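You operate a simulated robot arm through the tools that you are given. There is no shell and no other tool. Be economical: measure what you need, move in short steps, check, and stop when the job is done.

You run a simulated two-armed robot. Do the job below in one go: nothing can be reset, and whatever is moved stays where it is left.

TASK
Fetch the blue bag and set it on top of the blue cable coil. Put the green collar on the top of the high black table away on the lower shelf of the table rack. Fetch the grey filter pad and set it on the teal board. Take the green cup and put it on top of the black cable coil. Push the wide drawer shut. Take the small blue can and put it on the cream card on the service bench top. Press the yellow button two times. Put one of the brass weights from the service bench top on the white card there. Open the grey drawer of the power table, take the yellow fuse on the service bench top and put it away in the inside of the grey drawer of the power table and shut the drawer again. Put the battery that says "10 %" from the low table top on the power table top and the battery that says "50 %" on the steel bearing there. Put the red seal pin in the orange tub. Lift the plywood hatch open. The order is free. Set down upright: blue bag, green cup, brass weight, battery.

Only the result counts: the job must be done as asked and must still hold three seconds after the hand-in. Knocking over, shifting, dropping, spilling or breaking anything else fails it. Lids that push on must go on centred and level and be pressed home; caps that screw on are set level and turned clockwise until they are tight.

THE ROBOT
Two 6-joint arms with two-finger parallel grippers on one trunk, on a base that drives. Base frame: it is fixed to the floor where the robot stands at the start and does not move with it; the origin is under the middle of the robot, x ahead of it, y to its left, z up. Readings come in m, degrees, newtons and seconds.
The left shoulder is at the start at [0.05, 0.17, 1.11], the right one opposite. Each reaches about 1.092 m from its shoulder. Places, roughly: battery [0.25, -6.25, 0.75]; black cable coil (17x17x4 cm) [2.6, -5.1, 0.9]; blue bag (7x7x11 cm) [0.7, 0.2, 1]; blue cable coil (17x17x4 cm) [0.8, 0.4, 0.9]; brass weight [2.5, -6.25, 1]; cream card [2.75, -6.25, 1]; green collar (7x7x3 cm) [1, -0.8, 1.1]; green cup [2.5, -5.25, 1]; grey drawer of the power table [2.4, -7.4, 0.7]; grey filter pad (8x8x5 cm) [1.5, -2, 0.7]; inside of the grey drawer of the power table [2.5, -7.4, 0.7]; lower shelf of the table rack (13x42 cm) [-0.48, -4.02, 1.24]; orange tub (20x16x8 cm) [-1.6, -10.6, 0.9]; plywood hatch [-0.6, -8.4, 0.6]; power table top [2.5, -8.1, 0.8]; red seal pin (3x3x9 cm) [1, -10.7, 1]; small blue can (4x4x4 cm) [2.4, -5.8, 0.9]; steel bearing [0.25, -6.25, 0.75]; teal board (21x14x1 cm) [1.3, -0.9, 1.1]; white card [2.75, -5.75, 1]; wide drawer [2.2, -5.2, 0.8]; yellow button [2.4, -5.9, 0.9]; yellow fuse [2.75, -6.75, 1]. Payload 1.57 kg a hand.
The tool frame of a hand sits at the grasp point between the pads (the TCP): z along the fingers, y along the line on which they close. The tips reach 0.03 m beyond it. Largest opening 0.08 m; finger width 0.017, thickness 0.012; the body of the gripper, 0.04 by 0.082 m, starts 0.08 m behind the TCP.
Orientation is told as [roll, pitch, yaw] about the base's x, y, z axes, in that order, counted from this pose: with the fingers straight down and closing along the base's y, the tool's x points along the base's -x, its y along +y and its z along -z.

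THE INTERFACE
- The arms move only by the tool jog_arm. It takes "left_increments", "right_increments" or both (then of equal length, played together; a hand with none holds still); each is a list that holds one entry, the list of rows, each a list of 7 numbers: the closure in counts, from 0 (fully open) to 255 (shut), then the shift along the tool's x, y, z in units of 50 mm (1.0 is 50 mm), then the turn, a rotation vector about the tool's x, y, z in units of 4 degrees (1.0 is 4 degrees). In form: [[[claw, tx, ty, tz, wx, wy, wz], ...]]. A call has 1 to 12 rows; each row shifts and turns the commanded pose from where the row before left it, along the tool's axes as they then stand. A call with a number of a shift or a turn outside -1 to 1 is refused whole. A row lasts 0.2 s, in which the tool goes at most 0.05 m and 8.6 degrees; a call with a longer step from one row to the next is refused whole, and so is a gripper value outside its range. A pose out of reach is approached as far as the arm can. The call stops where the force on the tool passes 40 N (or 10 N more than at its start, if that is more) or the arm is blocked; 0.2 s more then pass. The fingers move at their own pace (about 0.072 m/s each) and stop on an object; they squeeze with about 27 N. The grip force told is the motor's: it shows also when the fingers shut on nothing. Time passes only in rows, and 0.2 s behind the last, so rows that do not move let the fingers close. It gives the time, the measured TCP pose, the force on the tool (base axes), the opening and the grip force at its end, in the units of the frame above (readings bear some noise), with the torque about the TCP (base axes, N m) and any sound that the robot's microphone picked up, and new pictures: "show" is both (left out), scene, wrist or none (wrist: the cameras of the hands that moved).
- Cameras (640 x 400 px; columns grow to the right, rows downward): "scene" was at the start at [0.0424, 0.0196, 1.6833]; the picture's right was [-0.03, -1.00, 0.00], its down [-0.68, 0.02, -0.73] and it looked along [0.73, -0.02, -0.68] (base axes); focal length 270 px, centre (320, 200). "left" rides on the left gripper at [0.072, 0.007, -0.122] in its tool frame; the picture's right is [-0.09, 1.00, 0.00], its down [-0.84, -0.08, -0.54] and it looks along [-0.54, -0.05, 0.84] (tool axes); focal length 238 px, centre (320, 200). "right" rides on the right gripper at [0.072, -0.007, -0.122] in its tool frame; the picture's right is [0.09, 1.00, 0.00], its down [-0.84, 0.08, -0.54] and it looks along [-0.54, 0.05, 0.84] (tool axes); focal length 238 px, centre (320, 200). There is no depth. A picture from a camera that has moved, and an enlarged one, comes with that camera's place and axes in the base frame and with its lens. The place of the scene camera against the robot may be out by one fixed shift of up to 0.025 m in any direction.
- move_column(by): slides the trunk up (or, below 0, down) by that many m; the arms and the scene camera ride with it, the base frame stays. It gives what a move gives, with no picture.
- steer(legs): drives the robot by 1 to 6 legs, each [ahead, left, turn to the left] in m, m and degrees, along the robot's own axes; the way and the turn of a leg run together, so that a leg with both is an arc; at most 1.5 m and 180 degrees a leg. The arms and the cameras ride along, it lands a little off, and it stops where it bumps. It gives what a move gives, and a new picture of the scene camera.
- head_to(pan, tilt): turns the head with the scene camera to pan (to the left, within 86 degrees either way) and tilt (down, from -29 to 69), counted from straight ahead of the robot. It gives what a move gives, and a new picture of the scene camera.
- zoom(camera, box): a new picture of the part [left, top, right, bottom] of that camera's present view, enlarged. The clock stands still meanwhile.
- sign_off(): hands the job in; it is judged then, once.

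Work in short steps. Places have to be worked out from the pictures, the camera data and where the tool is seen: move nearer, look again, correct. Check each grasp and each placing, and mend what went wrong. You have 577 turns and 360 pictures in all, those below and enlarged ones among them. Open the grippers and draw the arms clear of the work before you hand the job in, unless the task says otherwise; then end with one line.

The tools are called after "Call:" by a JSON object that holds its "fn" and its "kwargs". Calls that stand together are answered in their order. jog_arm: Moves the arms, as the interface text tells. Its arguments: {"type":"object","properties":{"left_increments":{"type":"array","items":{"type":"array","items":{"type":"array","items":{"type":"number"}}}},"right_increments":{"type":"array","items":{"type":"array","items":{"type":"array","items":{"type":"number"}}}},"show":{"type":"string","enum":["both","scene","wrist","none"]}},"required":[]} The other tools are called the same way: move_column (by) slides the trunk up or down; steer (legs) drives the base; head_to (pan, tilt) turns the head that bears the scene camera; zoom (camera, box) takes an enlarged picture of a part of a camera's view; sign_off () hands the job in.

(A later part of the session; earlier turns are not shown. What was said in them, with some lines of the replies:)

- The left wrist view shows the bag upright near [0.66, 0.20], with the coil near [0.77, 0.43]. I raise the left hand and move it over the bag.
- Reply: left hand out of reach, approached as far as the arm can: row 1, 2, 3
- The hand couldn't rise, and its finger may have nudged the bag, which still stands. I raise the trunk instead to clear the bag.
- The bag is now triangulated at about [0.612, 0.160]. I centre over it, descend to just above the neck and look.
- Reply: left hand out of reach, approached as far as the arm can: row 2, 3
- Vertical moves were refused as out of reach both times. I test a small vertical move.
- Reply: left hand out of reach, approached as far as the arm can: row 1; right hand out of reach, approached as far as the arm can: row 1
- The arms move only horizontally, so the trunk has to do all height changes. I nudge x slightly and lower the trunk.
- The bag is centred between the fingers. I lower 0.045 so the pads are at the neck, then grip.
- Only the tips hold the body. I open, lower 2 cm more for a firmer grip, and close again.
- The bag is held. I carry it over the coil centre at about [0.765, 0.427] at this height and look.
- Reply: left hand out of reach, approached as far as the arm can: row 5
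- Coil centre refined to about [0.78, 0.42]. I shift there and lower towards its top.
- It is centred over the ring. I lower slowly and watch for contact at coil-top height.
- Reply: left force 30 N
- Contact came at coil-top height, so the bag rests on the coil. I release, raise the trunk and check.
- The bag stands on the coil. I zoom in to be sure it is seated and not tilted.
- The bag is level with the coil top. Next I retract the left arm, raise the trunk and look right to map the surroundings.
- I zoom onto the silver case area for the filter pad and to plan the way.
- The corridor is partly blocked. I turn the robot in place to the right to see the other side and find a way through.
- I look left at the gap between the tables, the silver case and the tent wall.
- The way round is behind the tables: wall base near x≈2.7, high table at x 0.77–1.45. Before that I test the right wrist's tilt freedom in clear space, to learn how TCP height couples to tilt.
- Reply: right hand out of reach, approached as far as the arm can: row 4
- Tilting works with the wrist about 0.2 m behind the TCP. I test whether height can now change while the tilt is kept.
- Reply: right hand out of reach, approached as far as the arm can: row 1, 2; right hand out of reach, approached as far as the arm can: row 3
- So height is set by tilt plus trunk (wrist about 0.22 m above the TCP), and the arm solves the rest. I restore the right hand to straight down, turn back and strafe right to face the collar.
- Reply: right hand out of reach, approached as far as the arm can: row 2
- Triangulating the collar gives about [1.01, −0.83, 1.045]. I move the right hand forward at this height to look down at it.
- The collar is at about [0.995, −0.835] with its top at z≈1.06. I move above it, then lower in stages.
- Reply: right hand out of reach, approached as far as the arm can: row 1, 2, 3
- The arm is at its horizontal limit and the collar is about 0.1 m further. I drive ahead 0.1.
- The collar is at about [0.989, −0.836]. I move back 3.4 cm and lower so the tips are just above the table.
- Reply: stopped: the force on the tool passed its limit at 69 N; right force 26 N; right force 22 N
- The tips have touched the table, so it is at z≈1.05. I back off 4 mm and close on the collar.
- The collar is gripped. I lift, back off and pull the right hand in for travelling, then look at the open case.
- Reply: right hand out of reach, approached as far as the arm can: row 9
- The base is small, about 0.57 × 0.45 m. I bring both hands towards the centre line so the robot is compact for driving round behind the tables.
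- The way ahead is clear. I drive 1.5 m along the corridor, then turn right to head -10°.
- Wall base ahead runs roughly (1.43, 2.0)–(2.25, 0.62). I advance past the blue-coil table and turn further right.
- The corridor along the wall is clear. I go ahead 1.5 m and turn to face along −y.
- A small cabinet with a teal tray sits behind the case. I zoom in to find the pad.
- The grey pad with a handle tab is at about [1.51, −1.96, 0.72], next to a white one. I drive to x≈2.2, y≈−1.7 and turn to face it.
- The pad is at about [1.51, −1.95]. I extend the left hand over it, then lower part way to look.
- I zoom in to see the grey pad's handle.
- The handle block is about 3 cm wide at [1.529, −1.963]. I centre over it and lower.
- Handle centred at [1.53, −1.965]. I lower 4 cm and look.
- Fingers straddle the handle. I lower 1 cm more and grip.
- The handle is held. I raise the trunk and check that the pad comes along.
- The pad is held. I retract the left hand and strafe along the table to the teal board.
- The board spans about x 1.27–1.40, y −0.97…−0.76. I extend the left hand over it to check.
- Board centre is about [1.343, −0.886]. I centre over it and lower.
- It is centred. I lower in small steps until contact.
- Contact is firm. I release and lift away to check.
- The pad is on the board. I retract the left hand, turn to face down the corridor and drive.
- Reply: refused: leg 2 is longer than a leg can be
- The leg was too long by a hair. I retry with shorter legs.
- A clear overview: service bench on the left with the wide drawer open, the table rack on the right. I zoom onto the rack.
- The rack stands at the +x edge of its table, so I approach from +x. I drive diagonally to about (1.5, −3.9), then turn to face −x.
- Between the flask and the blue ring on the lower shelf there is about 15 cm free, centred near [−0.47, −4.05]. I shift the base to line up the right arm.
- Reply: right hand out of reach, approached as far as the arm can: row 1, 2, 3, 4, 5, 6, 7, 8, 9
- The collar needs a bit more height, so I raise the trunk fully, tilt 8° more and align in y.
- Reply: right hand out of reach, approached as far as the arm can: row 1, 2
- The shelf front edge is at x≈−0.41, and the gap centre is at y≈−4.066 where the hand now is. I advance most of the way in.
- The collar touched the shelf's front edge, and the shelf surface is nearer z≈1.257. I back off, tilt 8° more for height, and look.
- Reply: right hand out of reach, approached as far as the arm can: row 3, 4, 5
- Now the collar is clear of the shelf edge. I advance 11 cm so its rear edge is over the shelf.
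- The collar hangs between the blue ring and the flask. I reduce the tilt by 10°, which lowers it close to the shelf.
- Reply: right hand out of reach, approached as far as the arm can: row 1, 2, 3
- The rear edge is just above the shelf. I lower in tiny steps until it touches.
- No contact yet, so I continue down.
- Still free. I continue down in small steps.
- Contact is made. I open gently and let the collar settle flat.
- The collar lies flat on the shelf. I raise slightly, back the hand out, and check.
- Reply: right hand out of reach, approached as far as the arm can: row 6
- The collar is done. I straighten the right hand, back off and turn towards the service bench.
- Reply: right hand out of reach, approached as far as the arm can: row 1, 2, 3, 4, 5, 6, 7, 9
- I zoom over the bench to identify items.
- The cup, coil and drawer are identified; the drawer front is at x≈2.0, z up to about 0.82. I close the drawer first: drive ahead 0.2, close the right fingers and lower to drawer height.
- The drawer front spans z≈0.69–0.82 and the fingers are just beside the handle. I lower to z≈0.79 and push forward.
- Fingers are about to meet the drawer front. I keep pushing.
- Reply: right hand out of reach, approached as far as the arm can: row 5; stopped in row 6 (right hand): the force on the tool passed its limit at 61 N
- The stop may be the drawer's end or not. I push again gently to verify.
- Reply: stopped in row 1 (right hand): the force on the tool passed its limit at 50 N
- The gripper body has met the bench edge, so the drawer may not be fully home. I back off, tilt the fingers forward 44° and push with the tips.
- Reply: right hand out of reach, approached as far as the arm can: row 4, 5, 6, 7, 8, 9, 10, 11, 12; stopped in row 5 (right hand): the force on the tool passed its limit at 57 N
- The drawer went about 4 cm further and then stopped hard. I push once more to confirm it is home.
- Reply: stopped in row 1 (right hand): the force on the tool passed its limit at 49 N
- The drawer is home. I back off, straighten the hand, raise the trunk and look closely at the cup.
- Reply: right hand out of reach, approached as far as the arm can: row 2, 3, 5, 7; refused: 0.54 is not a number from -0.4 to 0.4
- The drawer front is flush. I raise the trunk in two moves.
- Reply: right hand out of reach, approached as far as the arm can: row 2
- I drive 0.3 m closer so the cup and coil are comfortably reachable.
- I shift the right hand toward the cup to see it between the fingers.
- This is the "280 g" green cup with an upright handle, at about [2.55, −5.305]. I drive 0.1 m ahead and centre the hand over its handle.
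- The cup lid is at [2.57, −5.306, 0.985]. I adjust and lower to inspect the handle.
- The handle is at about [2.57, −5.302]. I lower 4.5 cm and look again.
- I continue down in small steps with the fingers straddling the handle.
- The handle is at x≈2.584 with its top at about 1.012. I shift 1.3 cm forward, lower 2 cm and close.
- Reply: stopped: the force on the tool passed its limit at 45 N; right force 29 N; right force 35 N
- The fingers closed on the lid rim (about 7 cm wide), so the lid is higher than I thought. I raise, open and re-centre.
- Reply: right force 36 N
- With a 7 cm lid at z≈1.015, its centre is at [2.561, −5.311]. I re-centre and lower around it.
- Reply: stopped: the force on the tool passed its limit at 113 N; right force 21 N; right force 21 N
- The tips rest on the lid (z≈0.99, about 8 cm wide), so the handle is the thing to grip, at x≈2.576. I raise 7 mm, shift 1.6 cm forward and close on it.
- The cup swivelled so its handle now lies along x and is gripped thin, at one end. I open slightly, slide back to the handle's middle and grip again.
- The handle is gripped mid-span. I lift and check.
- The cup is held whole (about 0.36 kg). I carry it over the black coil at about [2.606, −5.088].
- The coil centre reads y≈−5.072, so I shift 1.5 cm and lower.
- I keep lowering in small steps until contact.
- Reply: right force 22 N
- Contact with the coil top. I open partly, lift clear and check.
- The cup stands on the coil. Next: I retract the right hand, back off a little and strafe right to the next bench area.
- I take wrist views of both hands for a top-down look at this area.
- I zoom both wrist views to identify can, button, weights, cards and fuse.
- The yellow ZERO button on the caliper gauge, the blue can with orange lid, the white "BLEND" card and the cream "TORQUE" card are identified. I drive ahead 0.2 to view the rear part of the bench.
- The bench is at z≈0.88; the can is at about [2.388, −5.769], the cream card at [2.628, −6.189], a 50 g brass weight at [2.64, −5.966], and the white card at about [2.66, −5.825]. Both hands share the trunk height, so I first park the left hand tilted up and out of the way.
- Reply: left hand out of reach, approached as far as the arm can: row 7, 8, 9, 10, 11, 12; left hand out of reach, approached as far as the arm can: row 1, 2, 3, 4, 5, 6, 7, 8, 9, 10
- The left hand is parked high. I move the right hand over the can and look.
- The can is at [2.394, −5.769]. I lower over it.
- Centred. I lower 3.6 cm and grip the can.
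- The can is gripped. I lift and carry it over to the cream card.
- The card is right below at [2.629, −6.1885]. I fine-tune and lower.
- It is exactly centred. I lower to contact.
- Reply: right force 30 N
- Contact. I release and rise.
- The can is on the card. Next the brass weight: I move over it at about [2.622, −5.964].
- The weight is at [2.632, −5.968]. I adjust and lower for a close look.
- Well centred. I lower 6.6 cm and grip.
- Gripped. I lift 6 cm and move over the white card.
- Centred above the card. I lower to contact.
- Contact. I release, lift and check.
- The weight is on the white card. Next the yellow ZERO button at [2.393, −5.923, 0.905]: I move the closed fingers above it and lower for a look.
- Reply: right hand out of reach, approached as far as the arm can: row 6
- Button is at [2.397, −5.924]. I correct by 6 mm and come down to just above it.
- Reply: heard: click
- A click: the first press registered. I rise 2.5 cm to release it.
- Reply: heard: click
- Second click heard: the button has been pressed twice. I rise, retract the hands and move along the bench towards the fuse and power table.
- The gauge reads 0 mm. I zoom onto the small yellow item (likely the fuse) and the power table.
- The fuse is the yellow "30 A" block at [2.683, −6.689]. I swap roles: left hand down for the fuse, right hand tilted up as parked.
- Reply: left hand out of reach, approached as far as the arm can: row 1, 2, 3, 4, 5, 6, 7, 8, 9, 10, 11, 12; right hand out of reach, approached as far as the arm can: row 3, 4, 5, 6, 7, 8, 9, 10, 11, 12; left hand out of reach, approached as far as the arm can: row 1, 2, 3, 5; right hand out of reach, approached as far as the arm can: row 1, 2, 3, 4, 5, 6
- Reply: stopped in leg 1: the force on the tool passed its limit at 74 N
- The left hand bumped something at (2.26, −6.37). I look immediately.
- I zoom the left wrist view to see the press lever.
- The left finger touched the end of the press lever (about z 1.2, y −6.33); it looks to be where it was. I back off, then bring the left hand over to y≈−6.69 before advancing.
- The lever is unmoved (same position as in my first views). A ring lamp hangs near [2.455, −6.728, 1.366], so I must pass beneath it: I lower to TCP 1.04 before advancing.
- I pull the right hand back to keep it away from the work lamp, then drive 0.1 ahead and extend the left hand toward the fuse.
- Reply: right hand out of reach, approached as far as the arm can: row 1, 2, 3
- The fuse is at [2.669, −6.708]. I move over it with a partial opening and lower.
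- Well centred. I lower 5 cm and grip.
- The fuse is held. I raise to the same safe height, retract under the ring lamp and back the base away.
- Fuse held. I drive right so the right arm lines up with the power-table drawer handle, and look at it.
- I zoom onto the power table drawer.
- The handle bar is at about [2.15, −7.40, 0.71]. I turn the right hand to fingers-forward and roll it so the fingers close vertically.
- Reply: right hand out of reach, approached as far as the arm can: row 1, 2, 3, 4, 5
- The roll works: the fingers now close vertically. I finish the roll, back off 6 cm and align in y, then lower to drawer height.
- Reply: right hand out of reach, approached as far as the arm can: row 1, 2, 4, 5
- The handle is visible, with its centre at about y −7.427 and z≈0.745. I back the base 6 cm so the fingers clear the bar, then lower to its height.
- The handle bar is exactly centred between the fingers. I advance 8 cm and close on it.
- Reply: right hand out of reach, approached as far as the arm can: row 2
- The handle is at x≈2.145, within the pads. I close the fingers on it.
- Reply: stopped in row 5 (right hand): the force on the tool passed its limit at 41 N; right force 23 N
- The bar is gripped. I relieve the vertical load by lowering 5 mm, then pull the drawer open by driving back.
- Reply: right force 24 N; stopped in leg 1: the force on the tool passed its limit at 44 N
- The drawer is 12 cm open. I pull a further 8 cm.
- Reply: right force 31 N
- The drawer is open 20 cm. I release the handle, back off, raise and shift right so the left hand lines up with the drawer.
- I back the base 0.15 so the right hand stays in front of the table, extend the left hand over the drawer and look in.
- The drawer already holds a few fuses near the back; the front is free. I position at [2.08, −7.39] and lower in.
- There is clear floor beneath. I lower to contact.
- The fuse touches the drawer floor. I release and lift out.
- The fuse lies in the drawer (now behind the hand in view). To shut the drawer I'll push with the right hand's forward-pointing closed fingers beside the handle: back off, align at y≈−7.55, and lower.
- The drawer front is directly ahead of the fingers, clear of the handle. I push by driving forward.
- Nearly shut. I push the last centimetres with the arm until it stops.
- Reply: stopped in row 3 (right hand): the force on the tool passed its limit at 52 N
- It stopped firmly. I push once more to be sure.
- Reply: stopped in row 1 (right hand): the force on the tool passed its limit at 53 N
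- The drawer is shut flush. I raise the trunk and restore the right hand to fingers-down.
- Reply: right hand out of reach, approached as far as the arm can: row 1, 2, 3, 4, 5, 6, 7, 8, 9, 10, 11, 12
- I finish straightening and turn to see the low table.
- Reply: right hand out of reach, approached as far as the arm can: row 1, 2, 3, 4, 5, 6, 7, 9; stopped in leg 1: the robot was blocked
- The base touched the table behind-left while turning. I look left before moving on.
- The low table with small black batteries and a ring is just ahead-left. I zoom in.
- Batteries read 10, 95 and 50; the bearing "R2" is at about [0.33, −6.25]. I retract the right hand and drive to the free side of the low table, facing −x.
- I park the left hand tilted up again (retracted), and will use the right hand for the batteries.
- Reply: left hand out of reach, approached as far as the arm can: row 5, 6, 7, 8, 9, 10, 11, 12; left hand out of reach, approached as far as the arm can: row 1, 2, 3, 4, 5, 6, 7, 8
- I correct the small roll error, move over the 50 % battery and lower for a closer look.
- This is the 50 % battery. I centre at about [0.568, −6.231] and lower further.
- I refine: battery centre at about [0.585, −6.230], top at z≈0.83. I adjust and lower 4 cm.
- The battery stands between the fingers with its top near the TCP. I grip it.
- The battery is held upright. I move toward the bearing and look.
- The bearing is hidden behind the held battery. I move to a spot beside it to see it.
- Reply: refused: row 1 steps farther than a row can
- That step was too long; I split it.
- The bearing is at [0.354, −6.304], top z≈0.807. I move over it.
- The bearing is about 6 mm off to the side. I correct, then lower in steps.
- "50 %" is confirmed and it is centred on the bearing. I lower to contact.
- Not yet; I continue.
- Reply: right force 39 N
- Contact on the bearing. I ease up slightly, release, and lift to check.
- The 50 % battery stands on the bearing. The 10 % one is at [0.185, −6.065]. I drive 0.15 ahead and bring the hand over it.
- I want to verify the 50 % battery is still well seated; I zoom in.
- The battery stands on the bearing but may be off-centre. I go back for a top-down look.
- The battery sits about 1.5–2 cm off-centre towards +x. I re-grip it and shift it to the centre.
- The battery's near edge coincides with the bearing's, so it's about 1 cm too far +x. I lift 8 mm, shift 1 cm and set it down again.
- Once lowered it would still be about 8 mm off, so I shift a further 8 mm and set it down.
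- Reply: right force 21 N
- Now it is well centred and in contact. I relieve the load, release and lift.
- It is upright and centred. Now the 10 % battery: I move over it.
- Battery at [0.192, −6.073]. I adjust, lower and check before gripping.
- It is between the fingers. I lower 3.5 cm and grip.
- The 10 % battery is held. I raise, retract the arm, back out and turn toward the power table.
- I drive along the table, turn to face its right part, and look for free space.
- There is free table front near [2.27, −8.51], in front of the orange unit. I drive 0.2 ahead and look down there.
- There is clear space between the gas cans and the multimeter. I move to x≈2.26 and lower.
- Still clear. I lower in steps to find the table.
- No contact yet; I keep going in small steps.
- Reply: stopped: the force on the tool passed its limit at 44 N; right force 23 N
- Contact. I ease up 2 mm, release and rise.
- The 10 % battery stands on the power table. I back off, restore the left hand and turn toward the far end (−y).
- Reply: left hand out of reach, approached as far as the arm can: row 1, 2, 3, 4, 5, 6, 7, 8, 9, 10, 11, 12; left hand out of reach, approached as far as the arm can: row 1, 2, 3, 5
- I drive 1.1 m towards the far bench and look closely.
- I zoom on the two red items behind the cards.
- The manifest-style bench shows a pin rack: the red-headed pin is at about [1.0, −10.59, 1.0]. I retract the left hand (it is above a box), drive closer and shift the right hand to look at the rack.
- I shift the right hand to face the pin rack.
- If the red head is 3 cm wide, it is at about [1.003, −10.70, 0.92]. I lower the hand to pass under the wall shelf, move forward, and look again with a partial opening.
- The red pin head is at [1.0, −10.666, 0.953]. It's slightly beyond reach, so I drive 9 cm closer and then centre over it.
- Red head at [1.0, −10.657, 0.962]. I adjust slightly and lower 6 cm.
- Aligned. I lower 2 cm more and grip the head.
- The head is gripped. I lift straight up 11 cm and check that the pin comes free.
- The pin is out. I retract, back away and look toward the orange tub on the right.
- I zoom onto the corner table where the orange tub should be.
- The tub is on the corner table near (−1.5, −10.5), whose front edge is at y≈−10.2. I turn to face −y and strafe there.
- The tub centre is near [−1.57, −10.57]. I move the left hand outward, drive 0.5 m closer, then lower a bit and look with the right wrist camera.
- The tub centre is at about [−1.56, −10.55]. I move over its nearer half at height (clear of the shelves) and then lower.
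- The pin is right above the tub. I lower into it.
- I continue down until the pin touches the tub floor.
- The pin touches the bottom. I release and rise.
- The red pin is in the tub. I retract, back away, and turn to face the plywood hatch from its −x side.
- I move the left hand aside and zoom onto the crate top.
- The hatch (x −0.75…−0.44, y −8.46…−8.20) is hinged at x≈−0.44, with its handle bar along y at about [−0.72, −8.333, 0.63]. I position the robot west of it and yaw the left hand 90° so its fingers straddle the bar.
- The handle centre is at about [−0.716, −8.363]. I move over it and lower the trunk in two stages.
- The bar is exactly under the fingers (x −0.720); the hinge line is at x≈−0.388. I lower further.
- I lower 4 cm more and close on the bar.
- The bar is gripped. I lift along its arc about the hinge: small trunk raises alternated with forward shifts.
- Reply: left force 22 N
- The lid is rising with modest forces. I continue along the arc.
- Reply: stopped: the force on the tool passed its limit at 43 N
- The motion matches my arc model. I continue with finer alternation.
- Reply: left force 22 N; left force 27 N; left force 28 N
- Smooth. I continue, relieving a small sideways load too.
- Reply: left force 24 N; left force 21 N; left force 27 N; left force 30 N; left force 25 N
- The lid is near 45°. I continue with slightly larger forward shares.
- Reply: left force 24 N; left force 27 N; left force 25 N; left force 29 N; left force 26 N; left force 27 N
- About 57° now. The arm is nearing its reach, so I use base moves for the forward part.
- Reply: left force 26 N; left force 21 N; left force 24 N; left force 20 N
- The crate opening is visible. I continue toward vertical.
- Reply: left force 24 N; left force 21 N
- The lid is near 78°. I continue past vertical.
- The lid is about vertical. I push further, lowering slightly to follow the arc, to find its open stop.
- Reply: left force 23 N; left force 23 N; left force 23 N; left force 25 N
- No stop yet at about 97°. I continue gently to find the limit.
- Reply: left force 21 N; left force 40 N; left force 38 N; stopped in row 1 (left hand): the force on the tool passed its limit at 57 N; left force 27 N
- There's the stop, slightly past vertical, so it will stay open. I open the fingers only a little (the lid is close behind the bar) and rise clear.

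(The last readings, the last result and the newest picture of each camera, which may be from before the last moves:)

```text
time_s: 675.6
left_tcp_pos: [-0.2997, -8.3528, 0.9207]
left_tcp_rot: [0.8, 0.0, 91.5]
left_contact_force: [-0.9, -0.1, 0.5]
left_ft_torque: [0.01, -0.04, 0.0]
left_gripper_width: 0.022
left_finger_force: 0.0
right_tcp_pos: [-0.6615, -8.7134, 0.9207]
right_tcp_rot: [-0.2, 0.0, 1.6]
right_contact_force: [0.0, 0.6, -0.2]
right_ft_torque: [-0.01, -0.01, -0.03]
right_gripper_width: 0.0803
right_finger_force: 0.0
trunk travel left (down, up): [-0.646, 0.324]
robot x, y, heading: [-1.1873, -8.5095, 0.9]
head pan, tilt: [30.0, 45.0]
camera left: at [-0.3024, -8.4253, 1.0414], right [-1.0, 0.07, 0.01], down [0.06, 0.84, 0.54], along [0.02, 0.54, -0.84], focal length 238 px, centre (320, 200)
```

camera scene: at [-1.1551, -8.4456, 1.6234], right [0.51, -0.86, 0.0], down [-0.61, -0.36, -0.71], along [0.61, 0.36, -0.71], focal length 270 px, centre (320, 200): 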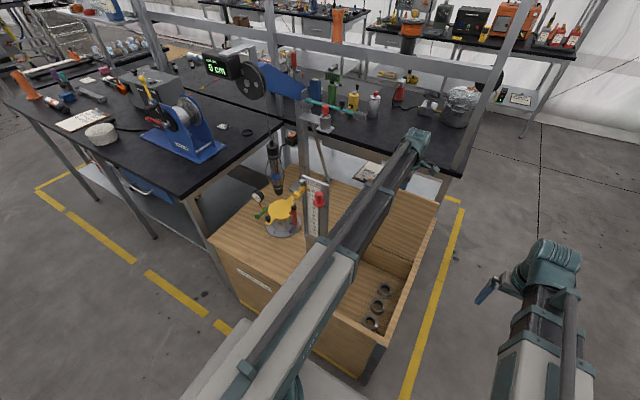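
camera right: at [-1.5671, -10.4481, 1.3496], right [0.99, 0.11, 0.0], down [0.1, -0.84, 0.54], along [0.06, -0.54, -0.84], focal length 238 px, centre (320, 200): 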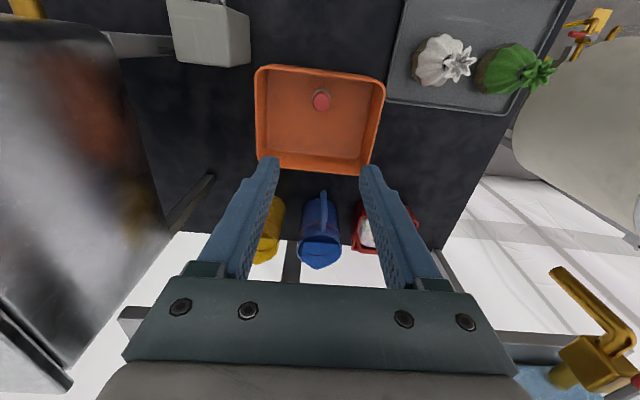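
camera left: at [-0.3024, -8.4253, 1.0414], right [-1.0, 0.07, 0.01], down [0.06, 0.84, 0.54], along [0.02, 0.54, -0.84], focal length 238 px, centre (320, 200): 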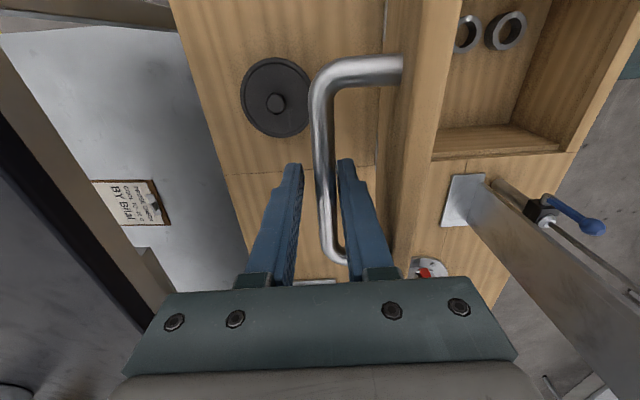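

The bar rests free between the fingers with no force. I rise in steps and watch whether the lid stays.

Call:
{"fn": "move_column", "kwargs": {"by": 0.04}}

Call:
{"fn": "move_column", "kwargs": {"by": 0.12}}

Call:
{"fn": "jog_arm", "kwargs": {"left_increments": [[[185, 0, 0, 0, 0, 0, 0]]]}}

```text
time_s: 676.5
left_tcp_pos: [-0.2981, -8.3518, 0.9608]
left_tcp_rot: [0.8, -0.1, 91.4]
left_contact_force: [0.2, 0.3, 0.9]
left_ft_torque: [0.0, 0.04, 0.01]
left_gripper_width: 0.0223
left_finger_force: 0.0
right_tcp_pos: [-0.6622, -8.7139, 0.9606]
right_tcp_rot: [-0.1, 0.0, 1.6]
right_contact_force: [1.0, -0.4, -0.1]
right_ft_torque: [-0.01, 0.03, 0.0]
right_gripper_width: 0.0802
right_finger_force: 0.0
trunk travel left (down, up): [-0.686, 0.284]
robot x, y, heading: [-1.1846, -8.5096, 0.8]
head pan, tilt: [30.0, 45.0]
```

```text
time_s: 678.0
left_tcp_pos: [-0.2984, -8.353, 1.0809]
left_tcp_rot: [0.8, 0.0, 91.5]
left_contact_force: [0.2, 0.0, 0.2]
left_ft_torque: [0.03, -0.04, 0.0]
left_gripper_width: 0.0219
left_finger_force: 0.0
right_tcp_pos: [-0.6619, -8.7145, 1.0804]
right_tcp_rot: [-0.1, 0.2, 1.6]
right_contact_force: [0.5, -0.3, -0.3]
right_ft_torque: [-0.01, 0.01, 0.0]
right_gripper_width: 0.0799
right_finger_force: 0.0
trunk travel left (down, up): [-0.806, 0.164]
robot x, y, heading: [-1.1875, -8.5119, 0.9]
head pan, tilt: [30.0, 45.0]
```

```text
time_s: 678.4
left_tcp_pos: [-0.2985, -8.3525, 1.0802]
left_tcp_rot: [0.7, 0.0, 91.5]
left_contact_force: [-0.1, 0.7, 1.2]
left_ft_torque: [-0.01, 0.02, 0.01]
left_gripper_width: 0.0218
left_finger_force: 0.1
right_tcp_pos: [-0.6623, -8.7139, 1.0813]
right_tcp_rot: [-0.1, 0.1, 1.6]
right_contact_force: [-0.8, -0.5, 1.0]
right_ft_torque: [0.0, 0.01, 0.03]
right_gripper_width: 0.0802
right_finger_force: 0.1
trunk travel left (down, up): [-0.806, 0.164]
robot x, y, heading: [-1.1829, -8.5141, 1.1]
head pan, tilt: [30.0, 45.0]
camera scene: at [-1.1567, -8.4458, 1.7605], right [0.51, -0.86, 0.0], down [-0.61, -0.36, -0.71], along [0.61, 0.36, -0.71], focal length 270 px, centre (320, 200)
camera left: at [-0.3025, -8.4253, 1.2014], right [-1.0, 0.07, 0.01], down [0.06, 0.84, 0.54], along [0.02, 0.54, -0.84], focal length 238 px, centre (320, 200)
```

scene: 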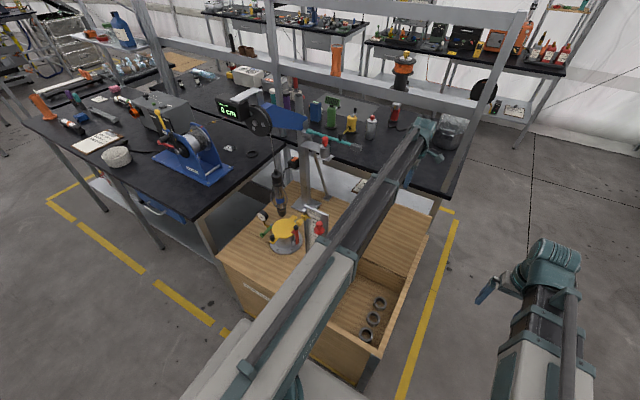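
left: 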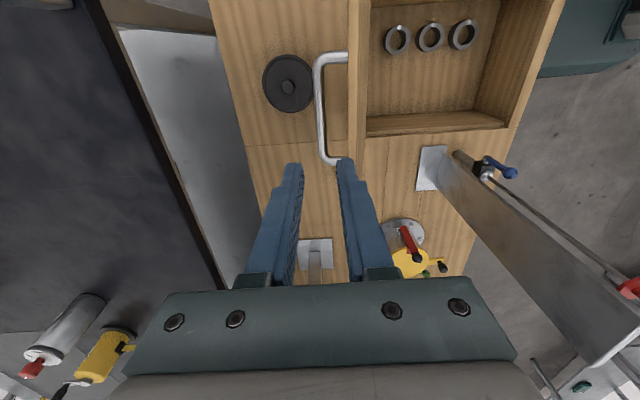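

The hatch stands open and the pot is untouched. I raise the trunk, withdraw the left hand over the lid, and verify after a moment.

Call:
{"fn": "move_column", "kwargs": {"by": 0.15}}

Call:
{"fn": "jog_arm", "kwargs": {"left_increments": [[[0, 0, 0.9, 0, 0, 0, 0], [0, 0, 0.9, 0, 0, 0, 0], [0, 0, 0.9, 0, 0, 0, 0], [0, 0, 0.9, 0, 0, 0, 0], [0, 0, 0.9, 0, 0, 0, 0], [0, 0, 0.9, 0, 0, 0, 0], [0, 0, 0.9, 0, 0, 0, 0], [0, 0, 0.9, 0, 0, 0, 0], [0, 0, 0, 0, 0, 0, 0]]], "show": "none"}}

Call:
{"fn": "steer", "kwargs": {"legs": [[-0.4, -0.2, 0]]}}

Call:
{"fn": "zoom", "kwargs": {"camera": "scene", "box": [220, 100, 480, 280]}}

```text
time_s: 680.1
left_tcp_pos: [-0.2981, -8.3534, 1.2311]
left_tcp_rot: [0.8, 0.0, 91.5]
left_contact_force: [-0.2, 0.4, -0.4]
left_ft_torque: [0.01, 0.0, -0.01]
left_gripper_width: 0.0222
left_finger_force: 0.1
right_tcp_pos: [-0.6612, -8.7147, 1.2298]
right_tcp_rot: [-0.1, 0.2, 1.6]
right_contact_force: [0.0, -0.2, -0.9]
right_ft_torque: [0.03, 0.02, -0.01]
right_gripper_width: 0.0802
right_finger_force: 0.1
trunk travel left (down, up): [-0.956, 0.014]
robot x, y, heading: [-1.185, -8.5108, 0.9]
head pan, tilt: [30.0, 45.0]
```

```text
time_s: 682.1
left_tcp_pos: [-0.6577, -8.3628, 1.2295]
left_tcp_rot: [0.9, 0.0, 91.6]
left_contact_force: [-0.1, 0.4, 0.6]
left_ft_torque: [0.02, 0.01, -0.01]
left_gripper_width: 0.0803
left_finger_force: 0.0
left hand out of reach, approached as far as the arm can: row 8
right_tcp_pos: [-0.6616, -8.7154, 1.2301]
right_tcp_rot: [0.0, 0.0, 1.6]
right_contact_force: [-0.5, 0.9, -0.2]
right_ft_torque: [-0.03, 0.03, 0.02]
right_gripper_width: 0.08
right_finger_force: 0.1
trunk travel left (down, up): [-0.956, 0.014]
robot x, y, heading: [-1.1855, -8.5089, 1.0]
head pan, tilt: [30.0, 45.0]
```

```text
time_s: 684.9
left_tcp_pos: [-1.0638, -8.5738, 1.2304]
left_tcp_rot: [0.8, 0.0, 91.2]
left_contact_force: [0.4, -0.4, 0.2]
left_ft_torque: [0.0, -0.04, 0.0]
left_gripper_width: 0.0801
left_finger_force: 0.0
right_tcp_pos: [-1.0674, -8.9236, 1.2309]
right_tcp_rot: [-0.1, 0.0, 1.6]
right_contact_force: [-0.6, -0.5, 0.5]
right_ft_torque: [-0.02, -0.02, 0.01]
right_gripper_width: 0.0801
right_finger_force: 0.1
trunk travel left (down, up): [-0.956, 0.014]
robot x, y, heading: [-1.593, -8.7186, 0.7]
head pan, tilt: [30.0, 45.0]
camera scene: at [-1.5623, -8.6546, 1.9106], right [0.51, -0.86, 0.0], down [-0.61, -0.36, -0.71], along [0.61, 0.36, -0.71], focal length 270 px, centre (320, 200)
```

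scene: 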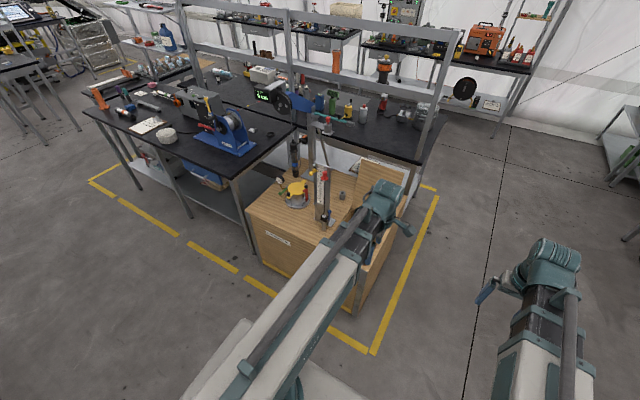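

```text
2.22 times, centred on (350, 190) of scene
camera zoom: at [-1.5623, -8.6546, 1.9106], right [0.51, -0.86, 0.0], down [-0.61, -0.36, -0.71], along [0.61, 0.36, -0.71], focal length 599 px, centre (253, 222)
```

zoom: 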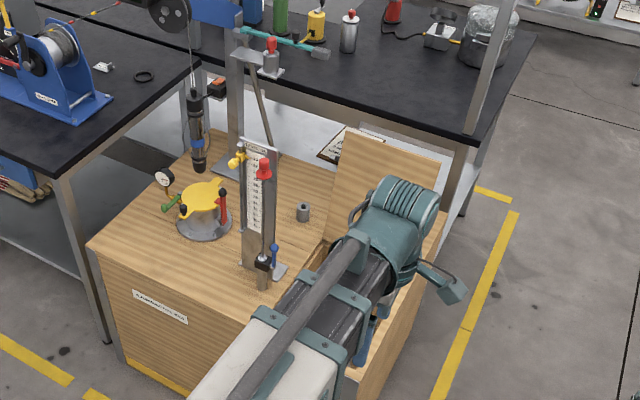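

The hatch stays open, both grippers are open and the arms are clear of the work. All the tasks are done, so I hand in.

Call:
{"fn": "sign_off", "kwargs": {}}

```text
The job is handed in.
```

I carried out every item on the list and handed the job in. One thing to know: the left hand bumped the blue press lever near the fuse once, at about 74 N, and the lever looked unmoved afterwards.
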